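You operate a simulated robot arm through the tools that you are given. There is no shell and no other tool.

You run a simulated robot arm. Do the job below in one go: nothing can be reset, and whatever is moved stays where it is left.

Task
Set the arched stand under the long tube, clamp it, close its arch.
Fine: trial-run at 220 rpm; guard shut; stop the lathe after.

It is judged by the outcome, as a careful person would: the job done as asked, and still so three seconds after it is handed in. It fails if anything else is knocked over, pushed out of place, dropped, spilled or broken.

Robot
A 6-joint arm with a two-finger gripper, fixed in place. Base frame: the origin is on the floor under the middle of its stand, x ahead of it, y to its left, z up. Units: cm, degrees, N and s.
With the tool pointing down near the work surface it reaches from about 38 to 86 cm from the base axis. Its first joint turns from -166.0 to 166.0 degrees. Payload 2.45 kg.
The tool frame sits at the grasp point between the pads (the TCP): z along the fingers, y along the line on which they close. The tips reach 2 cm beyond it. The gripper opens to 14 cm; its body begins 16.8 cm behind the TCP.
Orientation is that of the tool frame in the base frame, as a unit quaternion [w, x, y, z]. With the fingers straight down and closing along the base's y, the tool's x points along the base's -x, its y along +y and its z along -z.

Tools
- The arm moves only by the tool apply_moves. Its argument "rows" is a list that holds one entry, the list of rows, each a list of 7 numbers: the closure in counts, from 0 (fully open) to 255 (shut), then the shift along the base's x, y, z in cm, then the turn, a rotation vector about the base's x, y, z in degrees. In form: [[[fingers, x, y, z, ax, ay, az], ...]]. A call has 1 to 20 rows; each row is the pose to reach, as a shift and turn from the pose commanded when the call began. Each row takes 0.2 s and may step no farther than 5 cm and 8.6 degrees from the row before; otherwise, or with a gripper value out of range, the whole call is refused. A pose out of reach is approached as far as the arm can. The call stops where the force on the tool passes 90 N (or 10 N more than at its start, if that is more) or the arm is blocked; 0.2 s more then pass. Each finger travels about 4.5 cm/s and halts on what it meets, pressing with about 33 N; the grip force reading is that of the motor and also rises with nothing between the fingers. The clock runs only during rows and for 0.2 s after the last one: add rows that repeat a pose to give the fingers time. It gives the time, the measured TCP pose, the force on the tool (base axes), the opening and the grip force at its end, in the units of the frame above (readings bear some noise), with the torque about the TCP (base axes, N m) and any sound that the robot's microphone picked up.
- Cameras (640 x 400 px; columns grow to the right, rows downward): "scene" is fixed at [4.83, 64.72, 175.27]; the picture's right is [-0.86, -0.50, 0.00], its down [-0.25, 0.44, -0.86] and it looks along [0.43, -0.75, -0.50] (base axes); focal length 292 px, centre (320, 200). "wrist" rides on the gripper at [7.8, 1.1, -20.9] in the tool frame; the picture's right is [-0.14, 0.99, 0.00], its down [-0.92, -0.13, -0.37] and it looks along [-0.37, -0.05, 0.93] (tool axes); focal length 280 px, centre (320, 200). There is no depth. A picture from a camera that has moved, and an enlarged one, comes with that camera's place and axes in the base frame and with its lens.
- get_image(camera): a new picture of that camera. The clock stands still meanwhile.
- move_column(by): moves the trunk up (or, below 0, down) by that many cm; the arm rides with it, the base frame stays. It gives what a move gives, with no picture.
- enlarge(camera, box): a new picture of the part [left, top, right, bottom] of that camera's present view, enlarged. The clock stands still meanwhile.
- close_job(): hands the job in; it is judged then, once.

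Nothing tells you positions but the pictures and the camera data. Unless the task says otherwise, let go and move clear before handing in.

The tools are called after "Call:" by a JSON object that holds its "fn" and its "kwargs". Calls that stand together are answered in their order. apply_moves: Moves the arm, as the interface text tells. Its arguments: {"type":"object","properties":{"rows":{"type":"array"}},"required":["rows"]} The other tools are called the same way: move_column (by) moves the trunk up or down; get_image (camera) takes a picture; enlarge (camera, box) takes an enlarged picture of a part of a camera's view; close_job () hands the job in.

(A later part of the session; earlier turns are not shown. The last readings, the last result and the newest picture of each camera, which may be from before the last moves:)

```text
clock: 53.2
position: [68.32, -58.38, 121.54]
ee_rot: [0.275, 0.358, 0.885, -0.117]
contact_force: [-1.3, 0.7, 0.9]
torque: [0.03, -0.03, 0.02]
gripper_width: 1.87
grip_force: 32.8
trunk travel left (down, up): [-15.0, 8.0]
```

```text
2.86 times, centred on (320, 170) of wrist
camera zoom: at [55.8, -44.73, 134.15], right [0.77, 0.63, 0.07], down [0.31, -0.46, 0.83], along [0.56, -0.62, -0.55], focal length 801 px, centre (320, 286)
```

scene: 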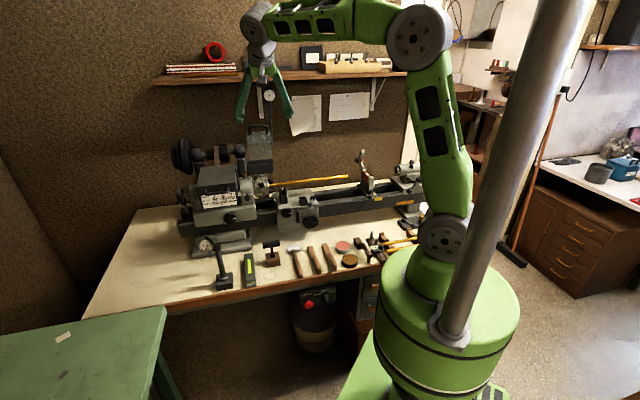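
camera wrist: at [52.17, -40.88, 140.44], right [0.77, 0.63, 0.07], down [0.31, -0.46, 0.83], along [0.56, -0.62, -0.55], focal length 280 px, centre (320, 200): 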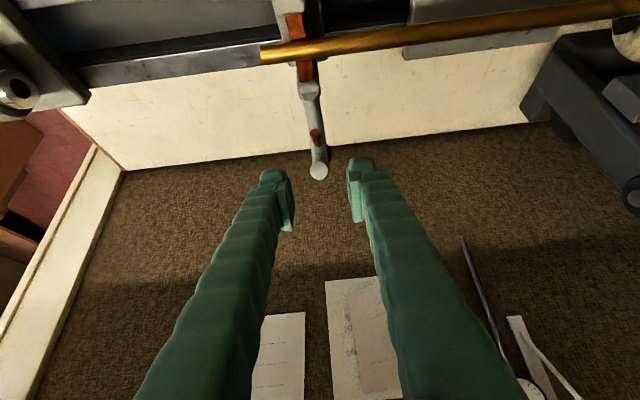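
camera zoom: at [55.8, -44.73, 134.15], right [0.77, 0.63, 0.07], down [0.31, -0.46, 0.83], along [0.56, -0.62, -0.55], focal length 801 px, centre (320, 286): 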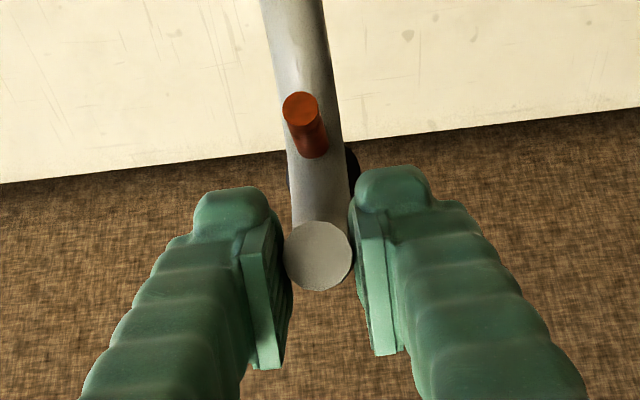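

Call:
{"fn": "apply_moves", "kwargs": {"rows": [[[255, -0.483, 0.483, 0.387, -1.77, -1.77, 0], [255, -0.988, 0.988, 0.713, -3.54, -3.54, 0], [255, -1.512, 1.512, 0.975, -5.3, -5.3, 0], [255, -2.049, 2.049, 1.171, -7.07, -7.07, 0], [255, -2.049, 2.049, 1.171, -7.07, -7.07, 0]]]}}

Call:
{"fn": "enlarge", "kwargs": {"camera": "scene", "box": [320, 130, 370, 190]}}

Call:
{"fn": "enlarge", "kwargs": {"camera": "wrist", "box": [240, 100, 400, 240]}}

```text
clock: 54.4
position: [66.11, -56.43, 122.37]
ee_rot: [0.351, 0.347, 0.857, -0.149]
contact_force: [-0.3, -8.4, -0.1]
torque: [-0.34, -0.33, 0.03]
gripper_width: 1.85
grip_force: 33.0
trunk travel left (down, up): [-15.0, 8.0]
```

```text
6.67 times, centred on (345, 160) of scene
camera zoom: at [4.83, 64.72, 175.27], right [-0.86, -0.5, 0.0], down [-0.25, 0.44, -0.86], along [0.43, -0.75, -0.5], focal length 1949 px, centre (153, 467)
```

zoom: 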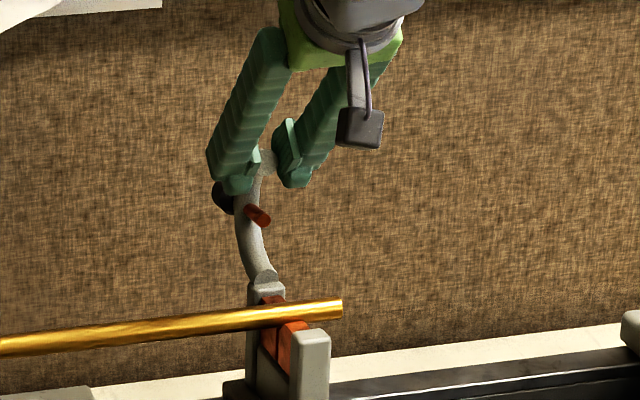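

```text
2.86 times, centred on (320, 170) of wrist
camera zoom: at [52.41, -41.51, 131.72], right [0.76, 0.64, 0.09], down [0.2, -0.36, 0.91], along [0.61, -0.68, -0.4], focal length 801 px, centre (320, 286)
```

zoom: 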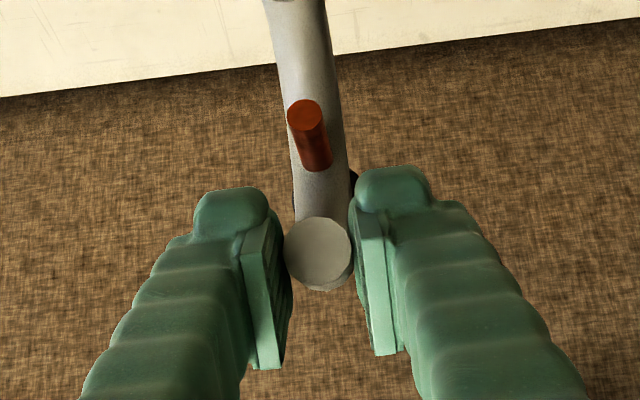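

Call:
{"fn": "apply_moves", "kwargs": {"rows": [[[255, -0.58, 0.51, 0.1, -1.77, -1.77, 0], [255, -1.15, 1.05, 0.15, -3.54, -3.54, 0], [255, -1.72, 1.59, 0.14, -5.3, -5.3, 0], [255, -2.28, 2.14, 0.06, -7.07, -7.07, 0], [255, -2.83, 2.68, -0.08, -8.84, -8.84, 0], [255, -3.37, 3.21, -0.29, -10.6, -10.6, 0], [255, -3.37, 3.21, -0.29, -10.6, -10.6, 0]]]}}

Call:
{"fn": "enlarge", "kwargs": {"camera": "scene", "box": [320, 130, 370, 190]}}

Call:
{"fn": "enlarge", "kwargs": {"camera": "wrist", "box": [240, 100, 400, 240]}}

```text
clock: 56.0
position: [63.16, -52.98, 122.24]
ee_rot: [0.46, 0.323, 0.804, -0.195]
contact_force: [19.0, 8.4, -0.2]
torque: [-0.28, -0.65, 0.19]
gripper_width: 1.85
grip_force: 33.2
out of reach, approached as far as the arm can: row 1, 2, 3
trunk travel left (down, up): [-15.0, 8.0]
```

```text
6.67 times, centred on (345, 160) of scene
camera zoom: at [4.83, 64.72, 175.27], right [-0.86, -0.5, 0.0], down [-0.25, 0.44, -0.86], along [0.43, -0.75, -0.5], focal length 1949 px, centre (153, 467)
```

zoom: 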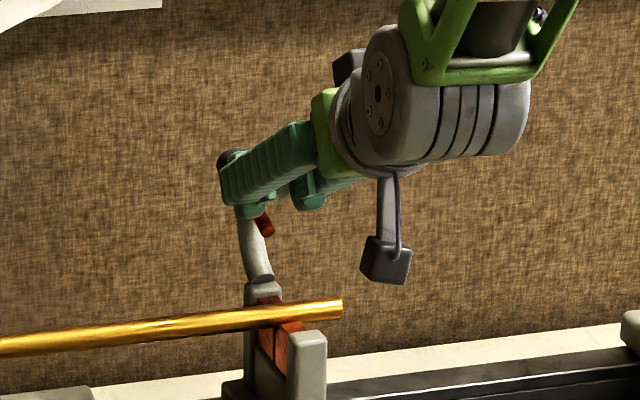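

```text
2.86 times, centred on (320, 170) of wrist
camera zoom: at [48.17, -36.86, 125.94], right [0.74, 0.66, 0.1], down [0.02, -0.18, 0.98], along [0.67, -0.73, -0.15], focal length 801 px, centre (320, 286)
```

zoom: 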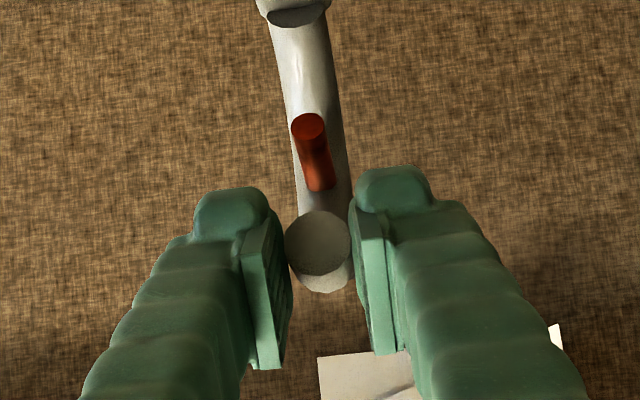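

Call:
{"fn": "apply_moves", "kwargs": {"rows": [[[255, -0.414, 0.626, -0.275, -1.77, -1.77, 0], [255, -0.81, 1.234, -0.614, -3.54, -3.54, 0], [255, -1.287, 1.711, -1.012, -5.3, -5.3, 0], [255, -1.739, 2.163, -1.468, -7.07, -7.07, 0], [255, -2.161, 2.585, -1.977, -8.84, -8.84, 0], [255, -2.161, 2.585, -1.977, -8.84, -8.84, 0]]]}}

Call:
{"fn": "enlarge", "kwargs": {"camera": "scene", "box": [320, 130, 370, 190]}}

Call:
{"fn": "get_image", "kwargs": {"camera": "scene"}}

Call:
{"fn": "enlarge", "kwargs": {"camera": "wrist", "box": [240, 100, 400, 240]}}

```text
clock: 57.4
position: [60.46, -50.73, 120.34]
ee_rot: [0.544, 0.304, 0.747, -0.232]
contact_force: [0.7, -11.1, 5.8]
torque: [-0.72, -0.69, 0.0]
gripper_width: 1.88
grip_force: 33.2
trunk travel left (down, up): [-15.0, 8.0]
```

```text
6.67 times, centred on (345, 160) of scene
camera zoom: at [4.83, 64.72, 175.27], right [-0.86, -0.5, 0.0], down [-0.25, 0.44, -0.86], along [0.43, -0.75, -0.5], focal length 1949 px, centre (153, 467)
```

zoom: 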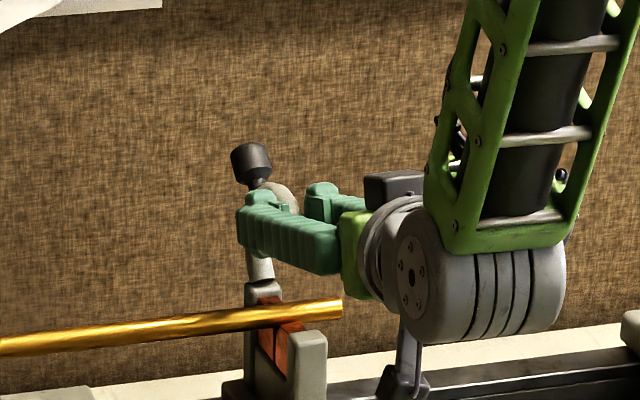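

```text
taken
```

scene: 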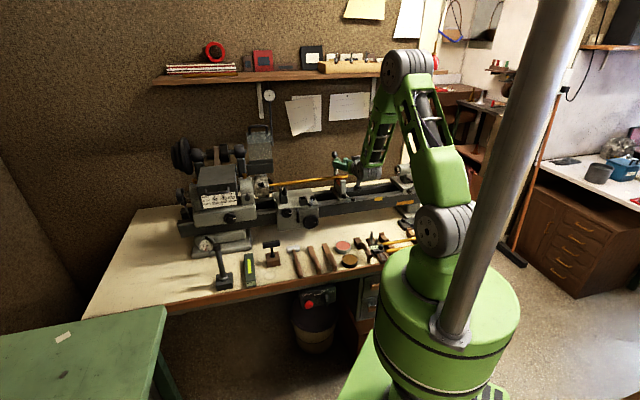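

```text
2.86 times, centred on (320, 170) of wrist
camera zoom: at [45.45, -34.32, 119.19], right [0.73, 0.67, 0.12], down [-0.13, -0.03, 0.99], along [0.67, -0.74, 0.07], focal length 801 px, centre (320, 286)
```

zoom: 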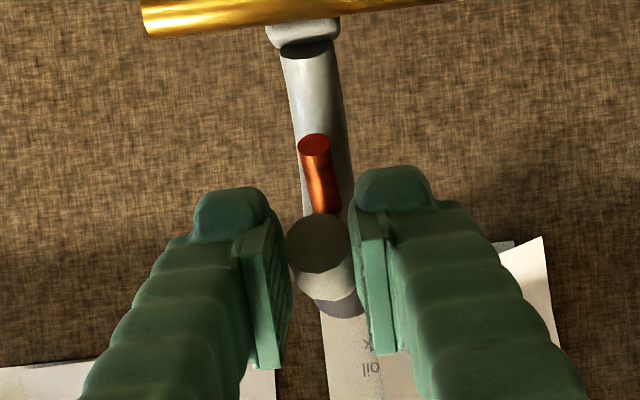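

Call:
{"fn": "apply_moves", "kwargs": {"rows": [[[255, -0.424, 0.353, -0.561, -1.77, -1.77, 0], [255, -0.812, 0.671, -1.166, -3.54, -3.54, 0], [255, -1.127, 0.986, -1.814, -5.3, -5.3, 0], [255, -1.4, 1.259, -2.497, -7.07, -7.07, 0], [255, -1.631, 1.49, -3.211, -8.84, -8.84, 0], [255, -1.631, 1.49, -3.211, -8.84, -8.84, 0]]]}}

Call:
{"fn": "enlarge", "kwargs": {"camera": "scene", "box": [320, 130, 370, 190]}}

Call:
{"fn": "enlarge", "kwargs": {"camera": "wrist", "box": [240, 100, 400, 240]}}

```text
clock: 58.8
position: [58.72, -49.12, 117.12]
ee_rot: [0.621, 0.278, 0.684, -0.264]
contact_force: [-14.2, -9.4, 7.5]
torque: [-0.44, -0.31, -0.18]
gripper_width: 1.88
grip_force: 33.2
trunk travel left (down, up): [-15.0, 8.0]
```

```text
6.67 times, centred on (345, 160) of scene
camera zoom: at [4.83, 64.72, 175.27], right [-0.86, -0.5, 0.0], down [-0.25, 0.44, -0.86], along [0.43, -0.75, -0.5], focal length 1949 px, centre (153, 467)
```

zoom: 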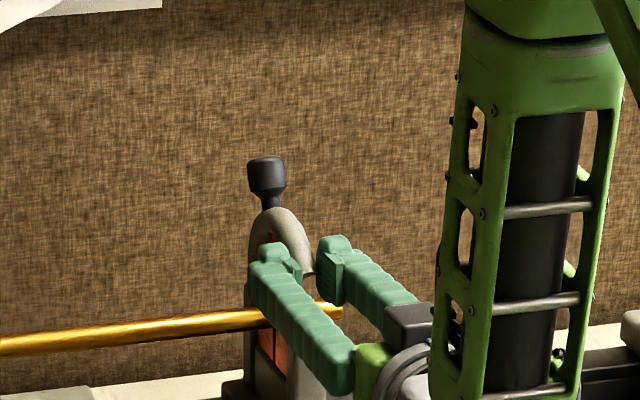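

```text
2.86 times, centred on (320, 170) of wrist
camera zoom: at [44.19, -33.28, 111.18], right [0.71, 0.69, 0.12], down [-0.28, 0.12, 0.95], along [0.64, -0.71, 0.28], focal length 801 px, centre (320, 286)
```

zoom: 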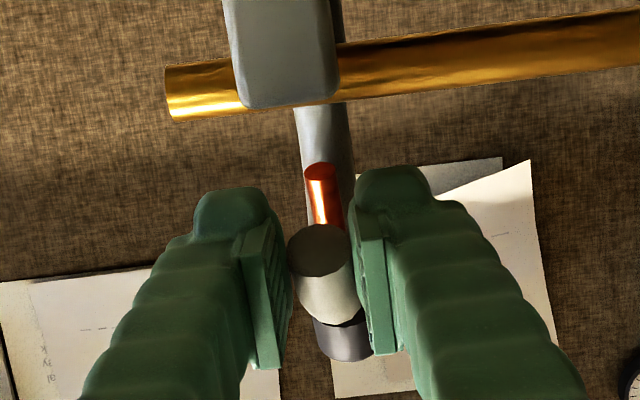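

Call:
{"fn": "apply_moves", "kwargs": {"rows": [[[255, -0.26, 0.05, -0.5, -1.2, -1.2, 0], [255, -0.41, 0.15, -1.0, -2.4, -2.4, 0], [255, -0.5, 0.15, -1.5, -3.5, -3.5, 0], [255, -0.5, 0.15, -1.5, -3.5, -3.5, 0]]]}}

Call:
{"fn": "enlarge", "kwargs": {"camera": "scene", "box": [320, 130, 370, 190]}}

Call:
{"fn": "enlarge", "kwargs": {"camera": "wrist", "box": [240, 100, 400, 240]}}

```text
clock: 59.8
position: [58.34, -48.66, 115.78]
ee_rot: [0.651, 0.266, 0.655, -0.276]
contact_force: [-13.2, 1.0, 10.4]
torque: [-0.6, -0.55, -0.02]
gripper_width: 1.84
grip_force: 33.1
trunk travel left (down, up): [-15.0, 8.0]
```

```text
6.67 times, centred on (345, 160) of scene
camera zoom: at [4.83, 64.72, 175.27], right [-0.86, -0.5, 0.0], down [-0.25, 0.44, -0.86], along [0.43, -0.75, -0.5], focal length 1949 px, centre (153, 467)
```

zoom: 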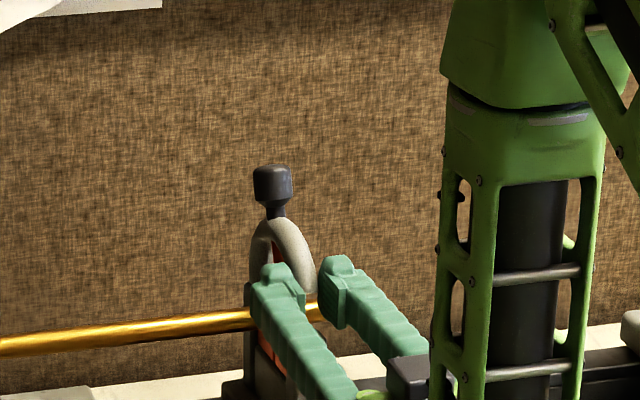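

```text
2.86 times, centred on (320, 170) of wrist
camera zoom: at [44.18, -33.43, 107.92], right [0.7, 0.7, 0.12], down [-0.34, 0.18, 0.92], along [0.63, -0.69, 0.37], focal length 801 px, centre (320, 286)
```

zoom: 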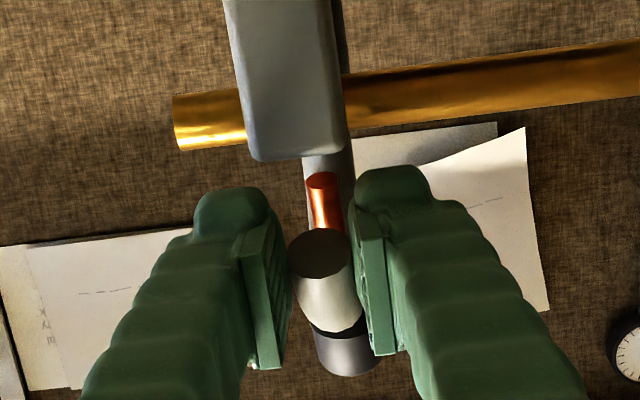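

Call:
{"fn": "apply_moves", "kwargs": {"rows": [[[255, -0.25, 0.1, -0.4, 0, 0, 0], [255, -0.35, 0.15, -0.8, 0, 0, 0], [255, -0.35, 0.15, -1.2, 0, 0, 0], [255, -0.35, 0.15, -1.2, 0, 0, 0]]]}}

Call:
{"fn": "enlarge", "kwargs": {"camera": "wrist", "box": [240, 100, 400, 240]}}

```text
clock: 60.8
position: [58.02, -48.64, 114.42]
ee_rot: [0.651, 0.266, 0.656, -0.276]
contact_force: [-5.5, 1.7, 9.6]
torque: [-0.64, -0.66, 0.0]
gripper_width: 1.87
grip_force: 32.8
trunk travel left (down, up): [-15.0, 8.0]
```

```text
2.86 times, centred on (320, 170) of wrist
camera zoom: at [43.94, -33.24, 106.67], right [0.7, 0.7, 0.12], down [-0.34, 0.18, 0.92], along [0.63, -0.69, 0.36], focal length 801 px, centre (320, 286)
```

zoom: 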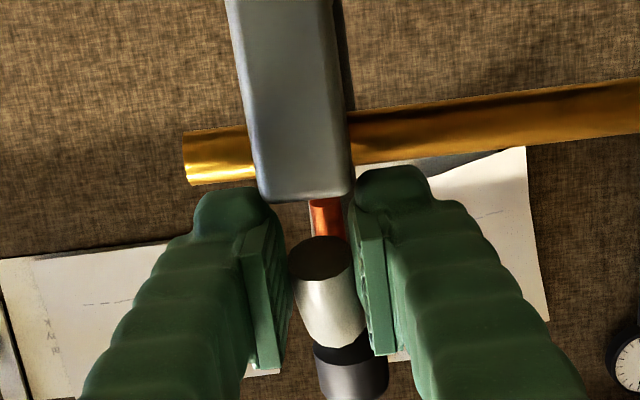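

Call:
{"fn": "apply_moves", "kwargs": {"rows": [[[255, 0, 0, -0.3, 0, 0, 0], [255, 0, 0, -0.6, 0, 0, 0], [255, 0, 0, -0.6, 0, 0, 0]]]}}

Call:
{"fn": "enlarge", "kwargs": {"camera": "wrist", "box": [240, 100, 400, 240]}}

Call:
{"fn": "enlarge", "kwargs": {"camera": "scene", "box": [320, 130, 370, 190]}}

```text
clock: 61.6
position: [58.16, -48.74, 114.28]
ee_rot: [0.653, 0.263, 0.653, -0.278]
contact_force: [-3.9, 3.7, 27.6]
torque: [-0.39, 0.02, 0.04]
gripper_width: 1.88
grip_force: 33.3
trunk travel left (down, up): [-15.0, 8.0]
```

```text
2.86 times, centred on (320, 170) of wrist
camera zoom: at [43.96, -33.28, 106.3], right [0.7, 0.7, 0.12], down [-0.34, 0.19, 0.92], along [0.62, -0.69, 0.37], focal length 801 px, centre (320, 286)
```

zoom: 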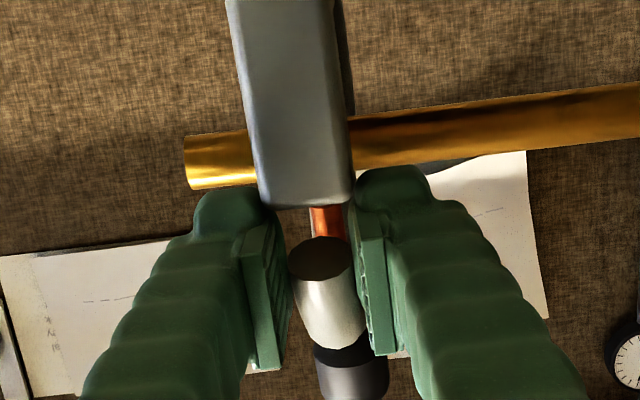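

```text
6.67 times, centred on (345, 160) of scene
camera zoom: at [4.83, 64.72, 175.27], right [-0.86, -0.5, 0.0], down [-0.25, 0.44, -0.86], along [0.43, -0.75, -0.5], focal length 1949 px, centre (153, 467)
```

zoom: 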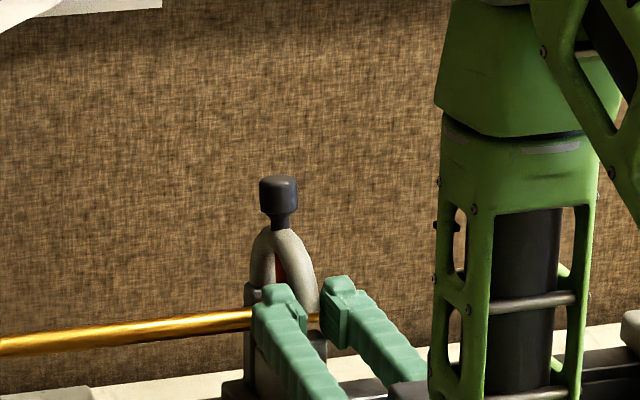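

Call:
{"fn": "apply_moves", "kwargs": {"rows": [[[255, -0.05, 0.05, 0.3, 0, 0, 0], [230, -0.05, 0.05, 0.4, 0, 0, 0], [205, -0.05, 0.05, 0.4, 0, 0, 0], [190, -0.05, 0.05, 0.4, 0, 0, 0], [190, -0.05, 0.05, 0.4, 0, 0, 0]]]}}

Call:
{"fn": "enlarge", "kwargs": {"camera": "wrist", "box": [240, 100, 400, 240]}}

Call:
{"fn": "enlarge", "kwargs": {"camera": "scene", "box": [320, 130, 370, 190]}}

```text
clock: 62.8
position: [58.11, -48.72, 114.15]
ee_rot: [0.65, 0.266, 0.657, -0.276]
contact_force: [0.7, -0.3, -0.3]
torque: [0.0, -0.01, 0.01]
gripper_width: 3.57
grip_force: 0.0
trunk travel left (down, up): [-15.0, 8.0]
```

```text
2.86 times, centred on (320, 170) of wrist
camera zoom: at [43.93, -33.35, 106.36], right [0.7, 0.7, 0.12], down [-0.34, 0.18, 0.92], along [0.63, -0.69, 0.36], focal length 801 px, centre (320, 286)
```

zoom: 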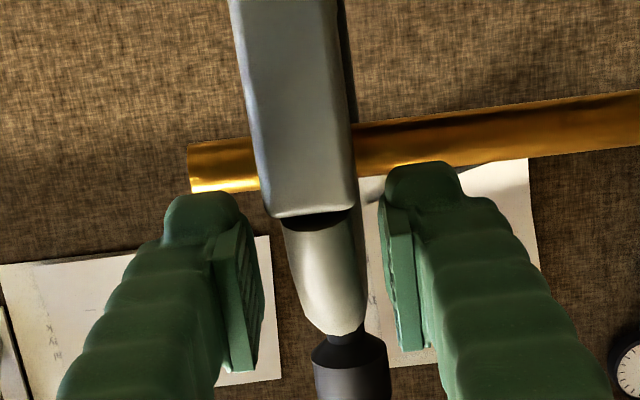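

```text
6.67 times, centred on (345, 160) of scene
camera zoom: at [4.83, 64.72, 175.27], right [-0.86, -0.5, 0.0], down [-0.25, 0.44, -0.86], along [0.43, -0.75, -0.5], focal length 1949 px, centre (153, 467)
```

zoom: 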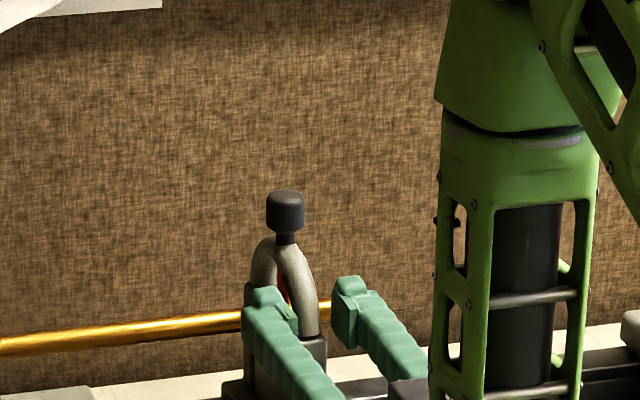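

The arch has come down onto the front post. I'll back straight out toward the operator side, rise, and check the result.

Call:
{"fn": "apply_moves", "kwargs": {"rows": [[[190, -2, 2, 0, 0, 0, 0], [190, -5, 5, 0, 0, 0, 0], [190, -8, 8, 0.5, 0, 0, 0], [190, -11, 11, 2, 1, 1, 0], [190, -13, 13, 5, 5, 5, 0], [190, -13, 13, 8, 10, 10, 0], [190, -13, 13, 11, 15, 15, 0], [190, -13, 13, 13, 20, 20, 0], [190, -13, 13, 13, 20, 20, 0]]]}}

Call:
{"fn": "get_image", "kwargs": {"camera": "wrist"}}

Call:
{"fn": "enlarge", "kwargs": {"camera": "scene", "box": [320, 140, 380, 200]}}

Call:
{"fn": "get_image", "kwargs": {"camera": "scene"}}

```text
clock: 64.8
position: [48.94, -38.92, 128.84]
ee_rot: [0.469, 0.323, 0.797, -0.2]
contact_force: [0.9, -0.5, 0.0]
torque: [0.03, 0.04, 0.0]
gripper_width: 3.58
grip_force: 0.1
out of reach, approached as far as the arm can: row 4, 5, 6, 7, 8, 9
trunk travel left (down, up): [-15.0, 8.0]
```

```text
taken
camera wrist: at [33.95, -22.79, 132.1], right [0.74, 0.66, 0.11], down [0.01, -0.16, 0.99], along [0.67, -0.73, -0.13], focal length 280 px, centre (320, 200)
```

wrist: 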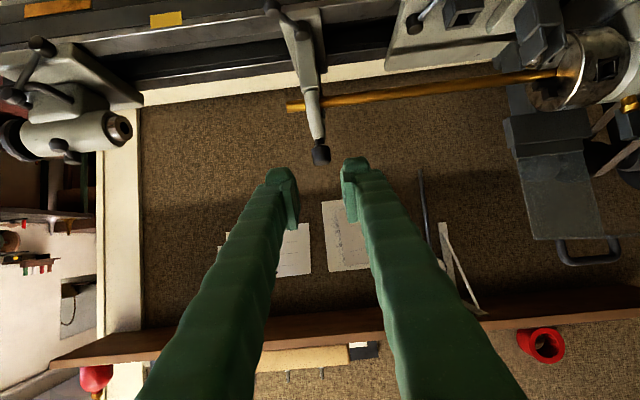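

```text
6.67 times, centred on (350, 170) of scene
camera zoom: at [4.83, 64.72, 175.27], right [-0.86, -0.5, 0.0], down [-0.25, 0.44, -0.86], along [0.43, -0.75, -0.5], focal length 1949 px, centre (120, 400)
```

zoom: 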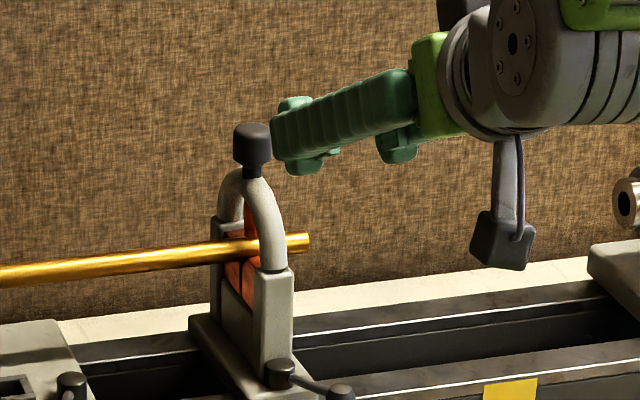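

```text
taken
```

scene: 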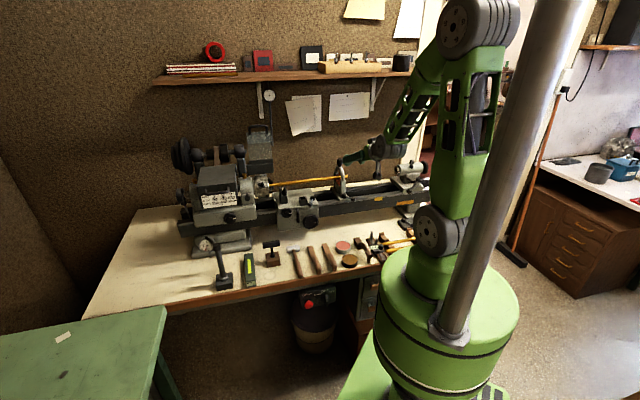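

The arch is closed with its tip resting on the post, and the stand is clamped under the tube. Next is the guard, which I'll measure more carefully.

Call:
{"fn": "enlarge", "kwargs": {"camera": "wrist", "box": [490, 60, 640, 290]}}

Call:
{"fn": "enlarge", "kwargs": {"camera": "scene", "box": [235, 115, 285, 200]}}

Call:
{"fn": "enlarge", "kwargs": {"camera": "wrist", "box": [250, 60, 370, 180]}}

```text
1.74 times, centred on (565, 175) of wrist
camera zoom: at [33.95, -22.79, 132.1], right [0.74, 0.66, 0.11], down [0.01, -0.16, 0.99], along [0.67, -0.73, -0.13], focal length 488 px, centre (-106, 244)
```

zoom: 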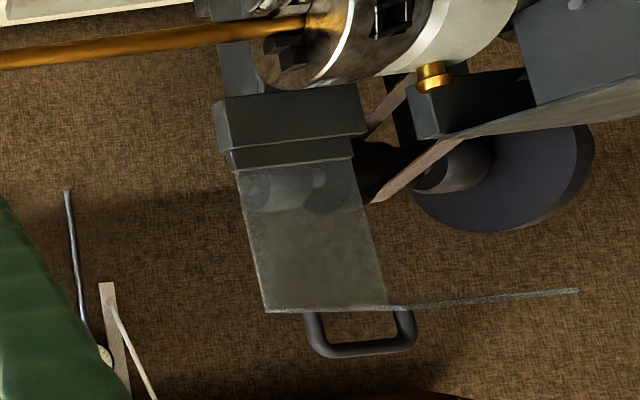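

```text
4.71 times, centred on (260, 158) of scene
camera zoom: at [4.83, 64.72, 175.27], right [-0.86, -0.5, 0.0], down [-0.25, 0.44, -0.86], along [0.43, -0.75, -0.5], focal length 1376 px, centre (602, 400)
```

zoom: 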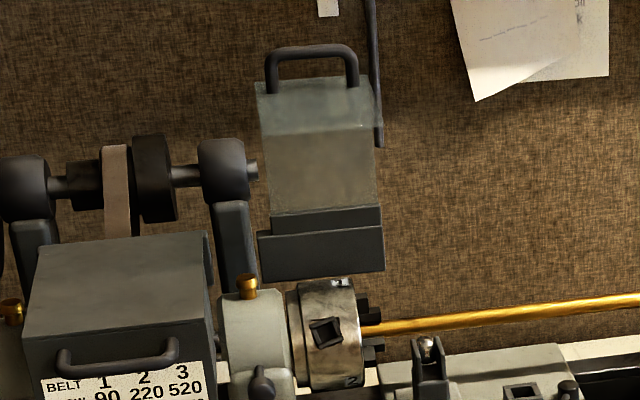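

```text
3.33 times, centred on (310, 120) of wrist
camera zoom: at [33.95, -22.79, 132.1], right [0.74, 0.66, 0.11], down [0.01, -0.16, 0.99], along [0.67, -0.73, -0.13], focal length 935 px, centre (353, 467)
```

zoom: 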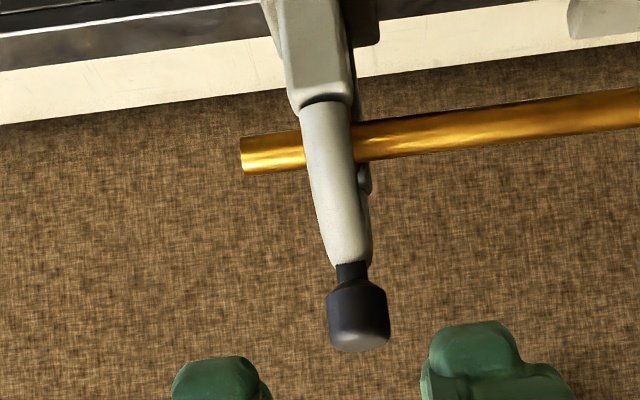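

The guard handle bar is near u=43, v=82, z=140, parallel to the bed, and the hinge is at about v=87, z=119. To grip that bar I need the fingers closing across the bed, so I'll rise, straighten, and turn the tool 90°.

Call:
{"fn": "apply_moves", "kwargs": {"rows": [[[128, 0.5, 1, 4, 5, 5, 0], [128, 1.5, 2, 8, 10, 10, 0], [128, 2.5, 3.5, 12, 15, 15, 0], [128, 3.5, 5, 16, 20, 20, 0], [128, 4.5, 6.5, 20, 25, 25, 0], [128, 5.5, 8, 22.8, 30, 30, 0], [128, 6.5, 9.5, 22.8, 35, 35, 0], [128, 7.5, 10.5, 22.8, 40, 40, 0], [128, 7.9, 11, 22.8, 43.5, 43.5, 0], [128, 7.9, 11, 22.8, 43.5, 43.5, 0]]]}}

Call:
{"fn": "get_image", "kwargs": {"camera": "scene"}}

```text
clock: 67.0
position: [57.43, -27.09, 152.85]
ee_rot: [0.038, 0.375, 0.916, -0.137]
contact_force: [0.4, -0.1, -1.4]
torque: [0.05, 0.07, 0.01]
gripper_width: 6.96
grip_force: 0.1
out of reach, approached as far as the arm can: row 2, 3, 4, 5, 6, 7, 8, 9, 10
trunk travel left (down, up): [-15.0, 8.0]
```

```text
taken
```

scene: 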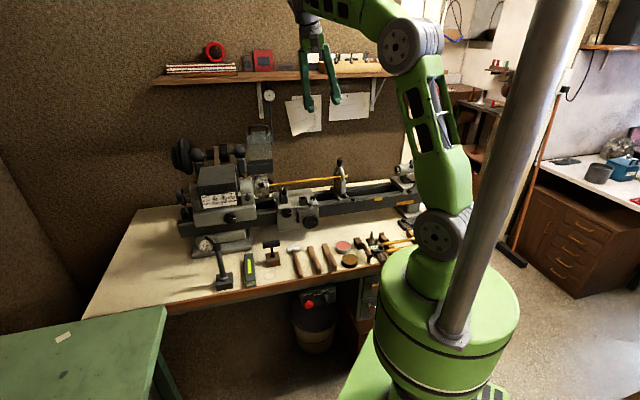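

Call:
{"fn": "apply_moves", "kwargs": {"rows": [[[128, 0, 0, 0, 0, 0, 8], [128, 0, 0, 0, 0, 0, 16], [128, 0, 0, 0, 0, 0, 24], [128, 0, 0, 0, 0, 0, 32], [128, 0, 0, 0, 0, 0, 40], [128, 0, 0, 0, 0, 0, 40]]]}}

Call:
{"fn": "get_image", "kwargs": {"camera": "scene"}}

```text
clock: 68.4
position: [58.58, -17.0, 148.87]
ee_rot: [0.081, 0.131, 0.978, -0.141]
contact_force: [0.4, -0.8, -0.5]
torque: [0.11, 0.02, -0.02]
gripper_width: 6.95
grip_force: 0.0
out of reach, approached as far as the arm can: row 3, 4, 5, 6
trunk travel left (down, up): [-15.0, 8.0]
```

```text
taken
```

scene: 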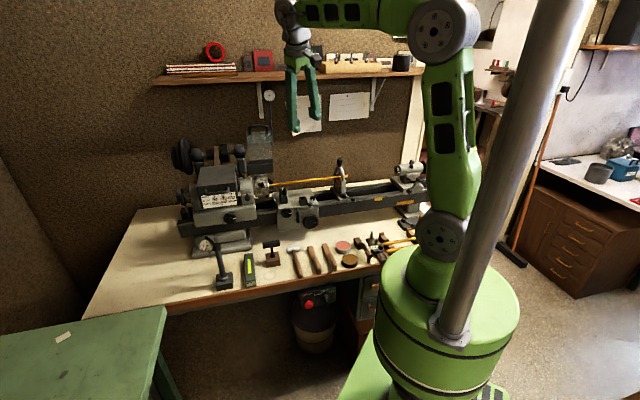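

Call:
{"fn": "apply_moves", "kwargs": {"rows": [[[128, 0, 0, 0, 0, 0, 0], [128, 0, 0, 0, 0, 0, 0]]]}}

Call:
{"fn": "get_image", "kwargs": {"camera": "wrist"}}

```text
clock: 69.0
position: [58.48, -16.84, 149.0]
ee_rot: [0.082, 0.131, 0.978, -0.141]
contact_force: [0.4, 0.1, 0.0]
torque: [0.01, 0.02, -0.01]
gripper_width: 7.0
grip_force: 0.0
trunk travel left (down, up): [-15.0, 8.0]
```

```text
taken
camera wrist: at [48.72, -7.86, 166.97], right [0.41, 0.89, -0.22], down [0.8, -0.22, 0.56], along [0.45, -0.41, -0.8], focal length 280 px, centre (320, 200)
```

wrist: 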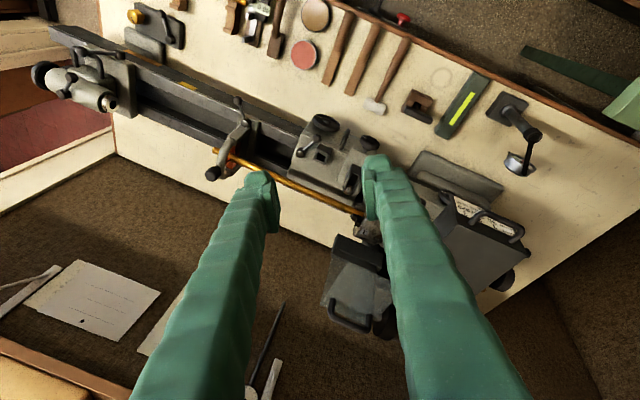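

Call:
{"fn": "apply_moves", "kwargs": {"rows": [[[128, -2.6, 1.2, 2.5, 3.3, 1.9, 3.0], [128, -5.3, 2.5, 5, 6.5, 3.8, 6.0], [128, -7.9, 3.7, 7.4, 9.8, 5.7, 9.1], [128, -10.5, 4.9, 9.9, 13.0, 7.6, 12.1], [128, -13.2, 6.2, 12.4, 16.3, 9.5, 15.1], [128, -13.2, 6.2, 12.4, 16.3, 9.5, 15.1]]]}}

Call:
{"fn": "get_image", "kwargs": {"camera": "scene"}}

```text
clock: 70.4
position: [46.95, -3.34, 158.21]
ee_rot: [0.023, 0.031, 0.99, -0.133]
contact_force: [1.9, -0.1, -0.9]
torque: [0.01, 0.19, -0.02]
gripper_width: 6.97
grip_force: 0.0
out of reach, approached as far as the arm can: row 1, 2, 3, 4, 5, 6
trunk travel left (down, up): [-15.0, 8.0]
```

```text
taken
```

scene: 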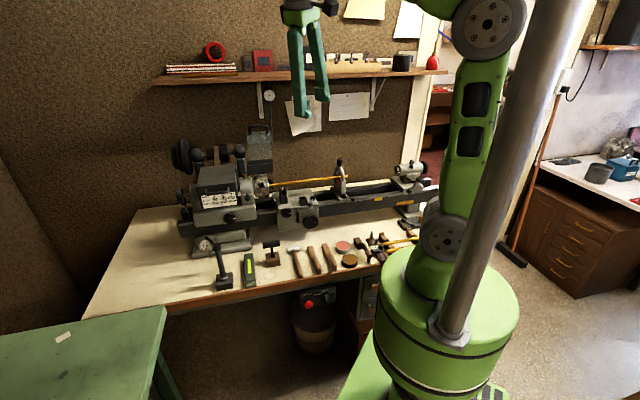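

Call:
{"fn": "enlarge", "kwargs": {"camera": "scene", "box": [260, 0, 420, 100]}}

Call:
{"fn": "move_column", "kwargs": {"by": -12}}

Call:
{"fn": "enlarge", "kwargs": {"camera": "scene", "box": [260, 0, 540, 175]}}

```text
4.00 times, centred on (340, 50) of scene
camera zoom: at [4.83, 64.72, 175.27], right [-0.86, -0.5, 0.0], down [-0.25, 0.44, -0.86], along [0.43, -0.75, -0.5], focal length 1169 px, centre (240, 800)
```

zoom: 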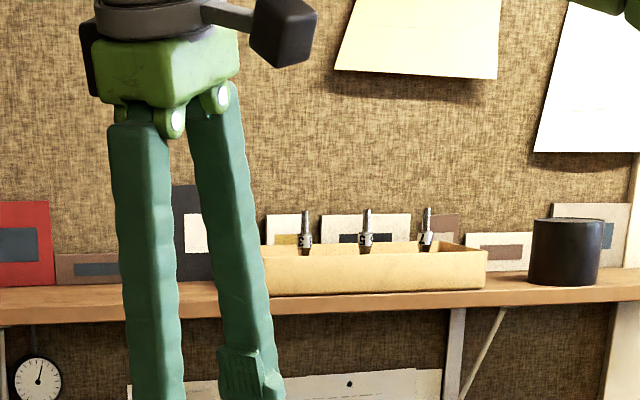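

```text
clock: 71.9
position: [46.72, -3.35, 146.28]
ee_rot: [0.026, 0.031, 0.99, -0.134]
contact_force: [-0.1, -0.8, 0.5]
torque: [-0.04, 0.01, 0.0]
gripper_width: 6.93
grip_force: 0.0
trunk travel left (down, up): [-3.0, 20.0]
```

```text
2.29 times, centred on (400, 88) of scene
camera zoom: at [4.83, 64.72, 175.27], right [-0.86, -0.5, 0.0], down [-0.25, 0.44, -0.86], along [0.43, -0.75, -0.5], focal length 668 px, centre (137, 457)
```

zoom: 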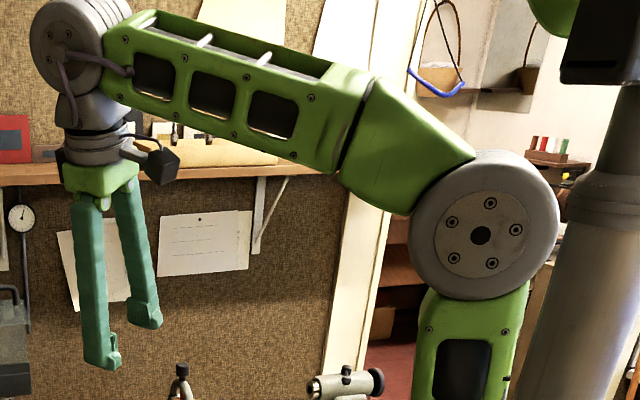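

The wrist seems to have flipped to its other branch: the forearm roll is at its stop, which leaves a 15° sideways lean. I'll unwind it in free air, starting by swinging the tool outward.

Call:
{"fn": "apply_moves", "kwargs": {"rows": [[[128, 4.2, 0.2, 0.4, 0.13, -7.8, 2.15], [128, 8.3, 0.5, 1.4, 0.26, -15.6, 4.3], [128, 12.2, 1.0, 3.0, 0.39, -23.4, 6.45], [128, 15.9, 1.7, 5.0, 0.52, -31.2, 8.6], [128, 19.2, 2.4, 7.5, 0.65, -39.0, 10.75], [128, 22.1, 3.3, 10.5, 0.78, -46.8, 12.9], [128, 24.5, 4.2, 13.8, 0.91, -54.6, 15.05], [128, 26.4, 5.3, 17.5, 1.04, -62.4, 17.2], [128, 26.4, 5.3, 17.5, 1.04, -62.4, 17.2]]]}}

Call:
{"fn": "get_image", "kwargs": {"camera": "scene"}}

```text
clock: 73.9
position: [73.14, 2.02, 163.85]
ee_rot: [0.552, -0.044, 0.829, -0.085]
contact_force: [-1.2, 0.0, 0.1]
torque: [0.05, 0.0, 0.0]
gripper_width: 6.97
grip_force: 0.0
trunk travel left (down, up): [-3.0, 20.0]
```

```text
taken
```

scene: 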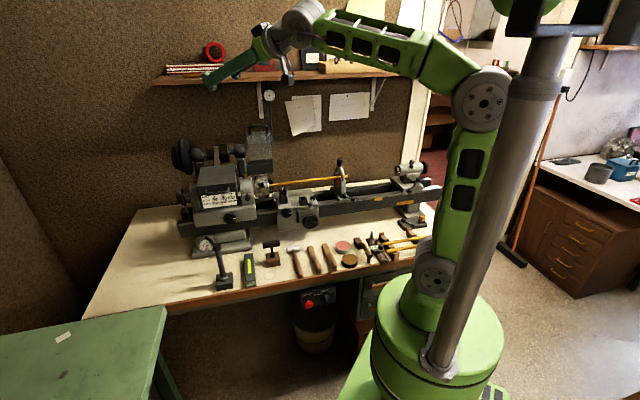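

Call:
{"fn": "apply_moves", "kwargs": {"rows": [[[128, -0.02, -2.65, 0.92, -7.8, -0.79, -2.38], [128, -0.15, -5.14, 2.19, -15.6, -1.58, -4.76], [128, -0.41, -7.43, 3.79, -23.4, -2.37, -7.14], [128, -0.78, -9.47, 5.67, -31.2, -3.16, -9.52], [128, -1.25, -11.22, 7.81, -39.0, -3.95, -11.9], [128, -1.83, -12.64, 10.15, -46.8, -4.74, -14.28]]]}}

Call:
{"fn": "get_image", "kwargs": {"camera": "scene"}}

```text
clock: 75.3
position: [71.18, -10.65, 174.11]
ee_rot: [0.505, -0.155, 0.703, -0.476]
contact_force: [-0.2, -0.3, -0.6]
torque: [0.0, 0.05, 0.0]
gripper_width: 6.96
grip_force: 0.0
trunk travel left (down, up): [-3.0, 20.0]
```

```text
taken
```

scene: 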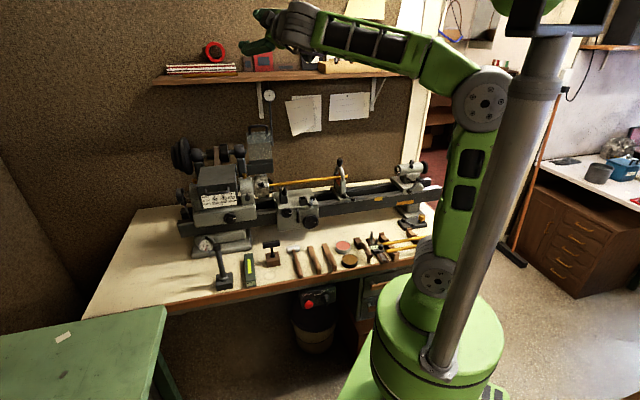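

Call:
{"fn": "apply_moves", "kwargs": {"rows": [[[128, -0.66, -1.06, 2.51, -7.8, -0.79, -2.38], [128, -1.38, -1.74, 5.13, -15.6, -1.58, -4.76], [128, -2.17, -2.03, 7.8, -23.4, -2.37, -7.14], [128, -3.0, -1.92, 10.47, -31.2, -3.16, -9.52], [128, -3.85, -1.42, 13.09, -39.0, -3.95, -11.9], [128, -4.7, -0.53, 15.61, -46.8, -4.74, -14.28], [128, -5.55, 0.73, 17.96, -54.6, -5.53, -16.66], [128, -6.37, 2.33, 20.11, -62.4, -6.32, -19.04], [128, -7.14, 4.24, 22.01, -70.2, -7.11, -21.42], [128, -7.85, 6.42, 23.62, -78.0, -7.9, -23.8], [128, -8.48, 8.83, 24.9, -85.8, -8.69, -26.18], [128, -9.03, 11.42, 25.84, -93.6, -9.48, -28.56], [128, -9.47, 14.12, 26.41, -101.4, -10.27, -30.94], [128, -9.81, 16.89, 26.6, -109.2, -11.06, -33.32]]]}}

Call:
{"fn": "get_image", "kwargs": {"camera": "scene"}}

```text
clock: 78.3
position: [61.54, 5.17, 200.64]
ee_rot: [-0.093, 0.279, 0.009, 0.956]
contact_force: [-0.5, 0.0, -0.3]
torque: [0.02, 0.03, -0.02]
gripper_width: 6.96
grip_force: 0.1
out of reach, approached as far as the arm can: row 13, 14
trunk travel left (down, up): [-3.0, 20.0]
```

```text
taken
```

scene: 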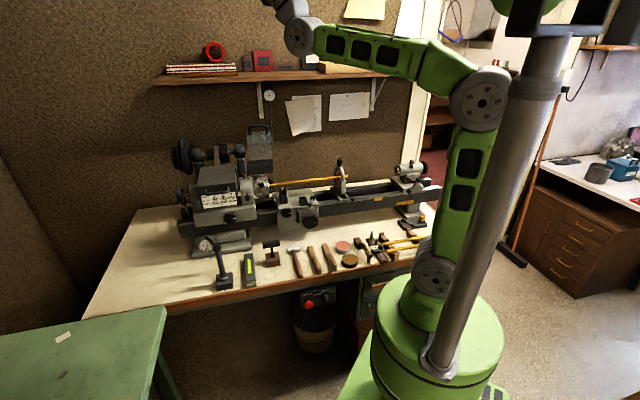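

The forearm roll has unwound and the tool now points up and forward. Next I'll bring it down over the top, through the straight wrist position.

Call:
{"fn": "apply_moves", "kwargs": {"rows": [[[128, 3.41, 0.39, -2.53, -0.92, 8.11, 0], [128, 6.43, 0.73, -5.54, -1.84, 16.22, 0], [128, 8.99, 1.02, -8.94, -2.76, 24.33, 0], [128, 11.05, 1.26, -12.67, -3.68, 32.44, 0], [128, 12.57, 1.43, -16.66, -4.6, 40.55, 0], [128, 13.5, 1.54, -20.82, -5.52, 48.66, 0], [128, 13.84, 1.58, -25.08, -6.44, 56.77, 0], [128, 13.57, 1.55, -29.34, -7.36, 64.88, 0], [128, 12.71, 1.45, -33.52, -8.28, 72.99, 0], [128, 11.26, 1.28, -37.53, -9.2, 81.1, 0]]]}}

Call:
{"fn": "get_image", "kwargs": {"camera": "scene"}}

```text
clock: 80.5
position: [72.59, 7.75, 163.04]
ee_rot: [-0.046, 0.839, 0.009, 0.542]
contact_force: [-1.1, -0.3, 0.4]
torque: [0.01, -0.01, 0.0]
gripper_width: 6.98
grip_force: 0.1
out of reach, approached as far as the arm can: row 6, 7, 8, 9, 10
trunk travel left (down, up): [-3.0, 20.0]
```

```text
taken
```

scene: 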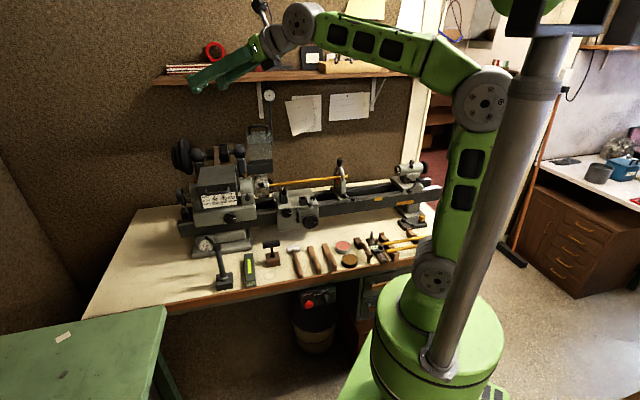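

Call:
{"fn": "apply_moves", "kwargs": {"rows": [[[128, 0, 0, 0, 7.27, 0.7, -3.26], [128, 0, 0, 0, 14.5, 1.4, -6.5], [128, 0, 0, 0, 21.8, 2.1, -9.8]]]}}

```text
clock: 81.3
position: [72.61, 7.51, 162.95]
ee_rot: [-0.162, 0.822, -0.16, 0.522]
contact_force: [0.3, -0.1, 0.1]
torque: [0.02, -0.01, -0.03]
gripper_width: 6.97
grip_force: 0.1
trunk travel left (down, up): [-3.0, 20.0]
```

The wrist is back on its normal branch. I'll restore the trunk height and turn the tool so the fingers close across the handle bar, tilted 45° toward the guard.

Call:
{"fn": "move_column", "kwargs": {"by": 12}}

Call:
{"fn": "apply_moves", "kwargs": {"rows": [[[128, 0.2, -1.5, -1.3, 4.55, 0.09, -6.3], [128, 0.4, -3.0, -2.6, 9.1, 0.17, -12.6], [128, 0.6, -4.5, -3.9, 13.65, 0.26, -18.9], [128, 0.7, -6.0, -5.2, 18.2, 0.34, -25.2], [128, 0.9, -7.5, -6.5, 22.75, 0.43, -31.5], [128, 1.1, -9.0, -7.8, 27.3, 0.51, -37.8], [128, 1.3, -10.5, -9.1, 31.85, 0.6, -44.1], [128, 1.5, -12, -10.4, 36.4, 0.68, -50.4], [128, 1.7, -13.5, -11.7, 40.95, 0.77, -56.7], [128, 1.8, -15.0, -13, 45.5, 0.86, -63.0], [128, 2.0, -16.5, -14.3, 50.0, 0.94, -69.3], [128, 2.2, -18, -15.6, 54.6, 1.03, -75.6], [128, 2.4, -19.5, -17, 59.1, 1.11, -81.9]]]}}

Call:
{"fn": "get_image", "kwargs": {"camera": "scene"}}

Call:
{"fn": "get_image", "kwargs": {"camera": "wrist"}}

```text
clock: 82.8
position: [72.68, 7.56, 174.97]
ee_rot: [-0.16, 0.822, -0.161, 0.523]
contact_force: [-0.5, -0.7, 0.1]
torque: [0.03, -0.02, 0.02]
gripper_width: 6.97
grip_force: 0.2
trunk travel left (down, up): [-15.0, 8.0]
```

```text
clock: 85.6
position: [75.04, -12.02, 157.87]
ee_rot: [0.144, -0.354, 0.854, -0.353]
contact_force: [0.3, 0.0, 0.2]
torque: [0.02, 0.0, 0.02]
gripper_width: 6.96
grip_force: 0.1
trunk travel left (down, up): [-15.0, 8.0]
```

```text
taken
```

scene: 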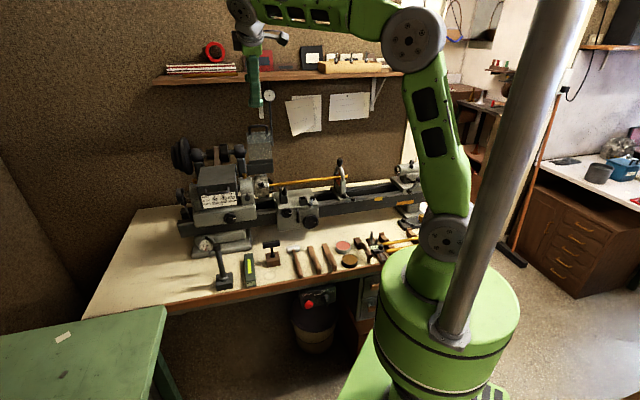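

```text
taken
camera wrist: at [58.57, -6.52, 172.03], right [-0.4, 0.59, -0.7], down [0.53, 0.77, 0.35], along [0.75, -0.23, -0.62], focal length 280 px, centre (320, 200)
```

wrist: 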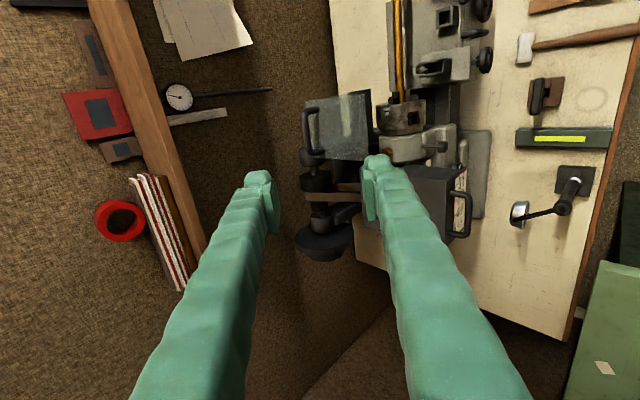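

Call:
{"fn": "enlarge", "kwargs": {"camera": "wrist", "box": [270, 70, 400, 190]}}

Call:
{"fn": "enlarge", "kwargs": {"camera": "scene", "box": [225, 60, 305, 200]}}

```text
3.33 times, centred on (335, 130) of wrist
camera zoom: at [58.57, -6.52, 172.03], right [-0.4, 0.59, -0.7], down [0.53, 0.77, 0.35], along [0.75, -0.23, -0.62], focal length 935 px, centre (270, 433)
```

zoom: 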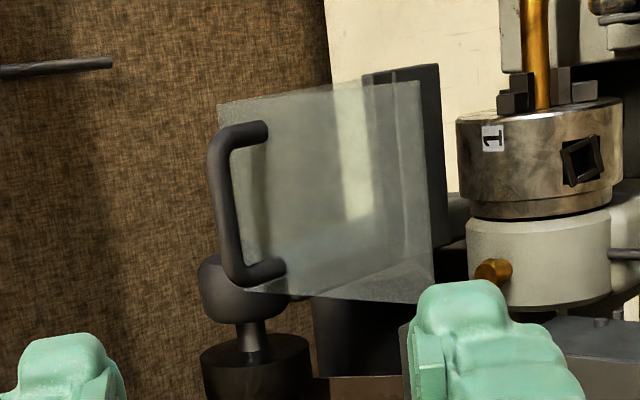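

```text
2.86 times, centred on (265, 130) of scene
camera zoom: at [4.83, 64.72, 175.27], right [-0.86, -0.5, 0.0], down [-0.25, 0.44, -0.86], along [0.43, -0.75, -0.5], focal length 835 px, centre (477, 400)
```

zoom: 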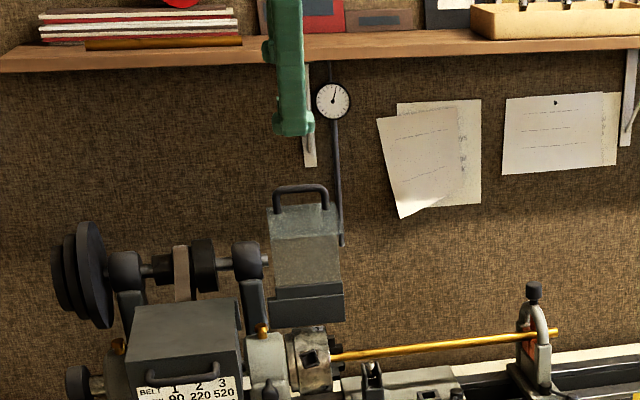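

The guard handle is clearly visible, with its bar centre near u=43, v=82.5, z=140.3. I'll narrow the fingers to 3 cm and move to a point about 8 cm short of the bar.

Call:
{"fn": "apply_moves", "kwargs": {"rows": [[[160, 1.9, -2.2, -2.2, 0, 0, 0], [200, 3.7, -4.5, -4.5, 0, 0, 0], [200, 5.6, -6.7, -6.7, 0, 0, 0], [200, 7.4, -9.0, -9.0, 0, 0, 0], [200, 9.29, -11.2, -11.2, 0, 0, 0], [200, 9.29, -11.2, -11.2, 0, 0, 0]]]}}

Call:
{"fn": "get_image", "kwargs": {"camera": "wrist"}}

Call:
{"fn": "enlarge", "kwargs": {"camera": "wrist", "box": [240, 110, 400, 230]}}

Call:
{"fn": "enlarge", "kwargs": {"camera": "scene", "box": [225, 80, 305, 200]}}

```text
clock: 87.0
position: [84.31, -23.08, 146.92]
ee_rot: [0.145, -0.353, 0.854, -0.354]
contact_force: [0.2, -0.6, 0.4]
torque: [0.02, 0.01, 0.01]
gripper_width: 3.01
grip_force: 0.0
trunk travel left (down, up): [-15.0, 8.0]
```

```text
taken
camera wrist: at [67.69, -17.71, 160.95], right [-0.4, 0.59, -0.7], down [0.53, 0.77, 0.35], along [0.75, -0.23, -0.62], focal length 280 px, centre (320, 200)
```

wrist: 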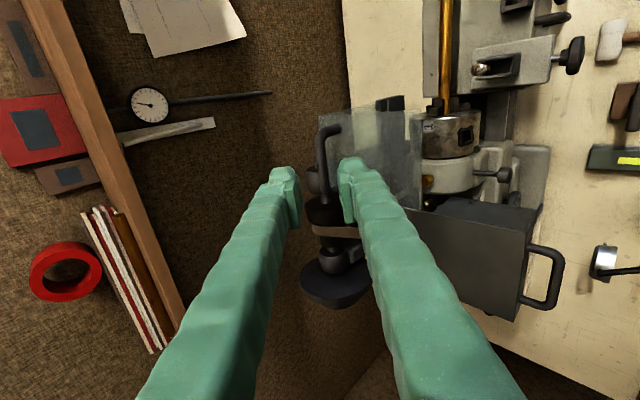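

```text
3.33 times, centred on (320, 170) of wrist
camera zoom: at [67.69, -17.71, 160.95], right [-0.4, 0.59, -0.7], down [0.53, 0.77, 0.35], along [0.75, -0.23, -0.62], focal length 935 px, centre (320, 300)
```

zoom: 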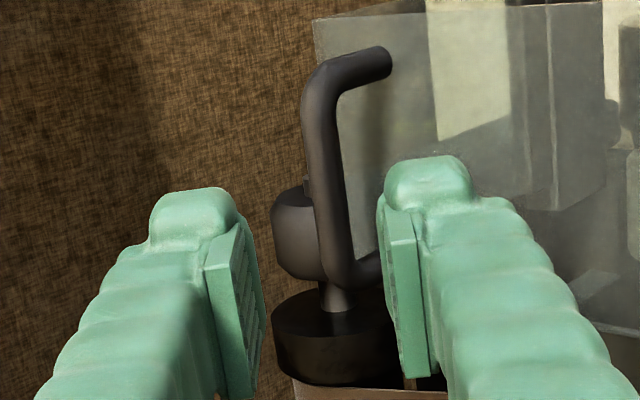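

```text
3.33 times, centred on (265, 140) of scene
camera zoom: at [4.83, 64.72, 175.27], right [-0.86, -0.5, 0.0], down [-0.25, 0.44, -0.86], along [0.43, -0.75, -0.5], focal length 974 px, centre (503, 400)
```

zoom: 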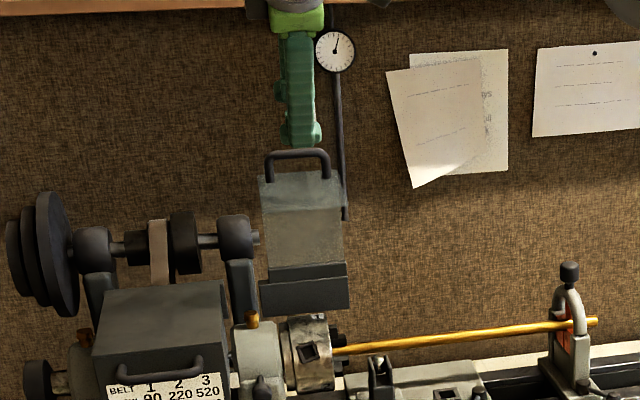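

Call:
{"fn": "apply_moves", "kwargs": {"rows": [[[200, 1.0, -1.6, -1.9, 0, 0, 0], [200, 2.2, -2.6, -3.5, 0, 0, 0], [200, 3.0, -3.5, -4.6, 0, 0, 0], [200, 3.0, -3.5, -4.6, 0, 0, 0]]]}}

Call:
{"fn": "enlarge", "kwargs": {"camera": "wrist", "box": [240, 110, 400, 230]}}

Call:
{"fn": "enlarge", "kwargs": {"camera": "scene", "box": [235, 95, 295, 165]}}

```text
clock: 88.0
position: [87.32, -26.67, 142.32]
ee_rot: [0.146, -0.354, 0.853, -0.355]
contact_force: [-0.1, 0.0, 0.8]
torque: [0.01, 0.01, 0.02]
gripper_width: 3.01
grip_force: 0.0
trunk travel left (down, up): [-15.0, 8.0]
```

```text
3.33 times, centred on (320, 170) of wrist
camera zoom: at [70.83, -21.23, 156.31], right [-0.4, 0.59, -0.7], down [0.53, 0.77, 0.35], along [0.75, -0.23, -0.62], focal length 935 px, centre (320, 300)
```

zoom: 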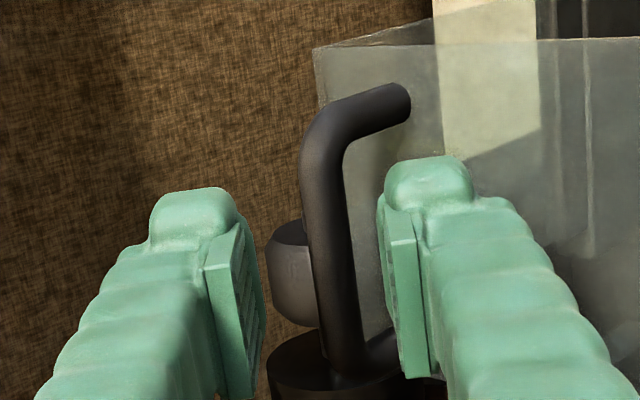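

```text
5.71 times, centred on (265, 130) of scene
camera zoom: at [4.83, 64.72, 175.27], right [-0.86, -0.5, 0.0], down [-0.25, 0.44, -0.86], along [0.43, -0.75, -0.5], focal length 1670 px, centre (634, 600)
```

zoom: 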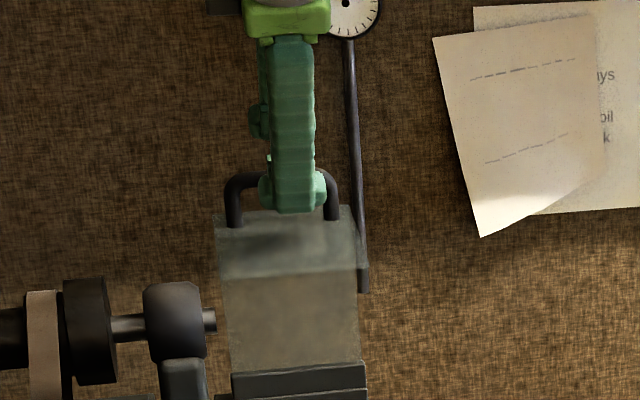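

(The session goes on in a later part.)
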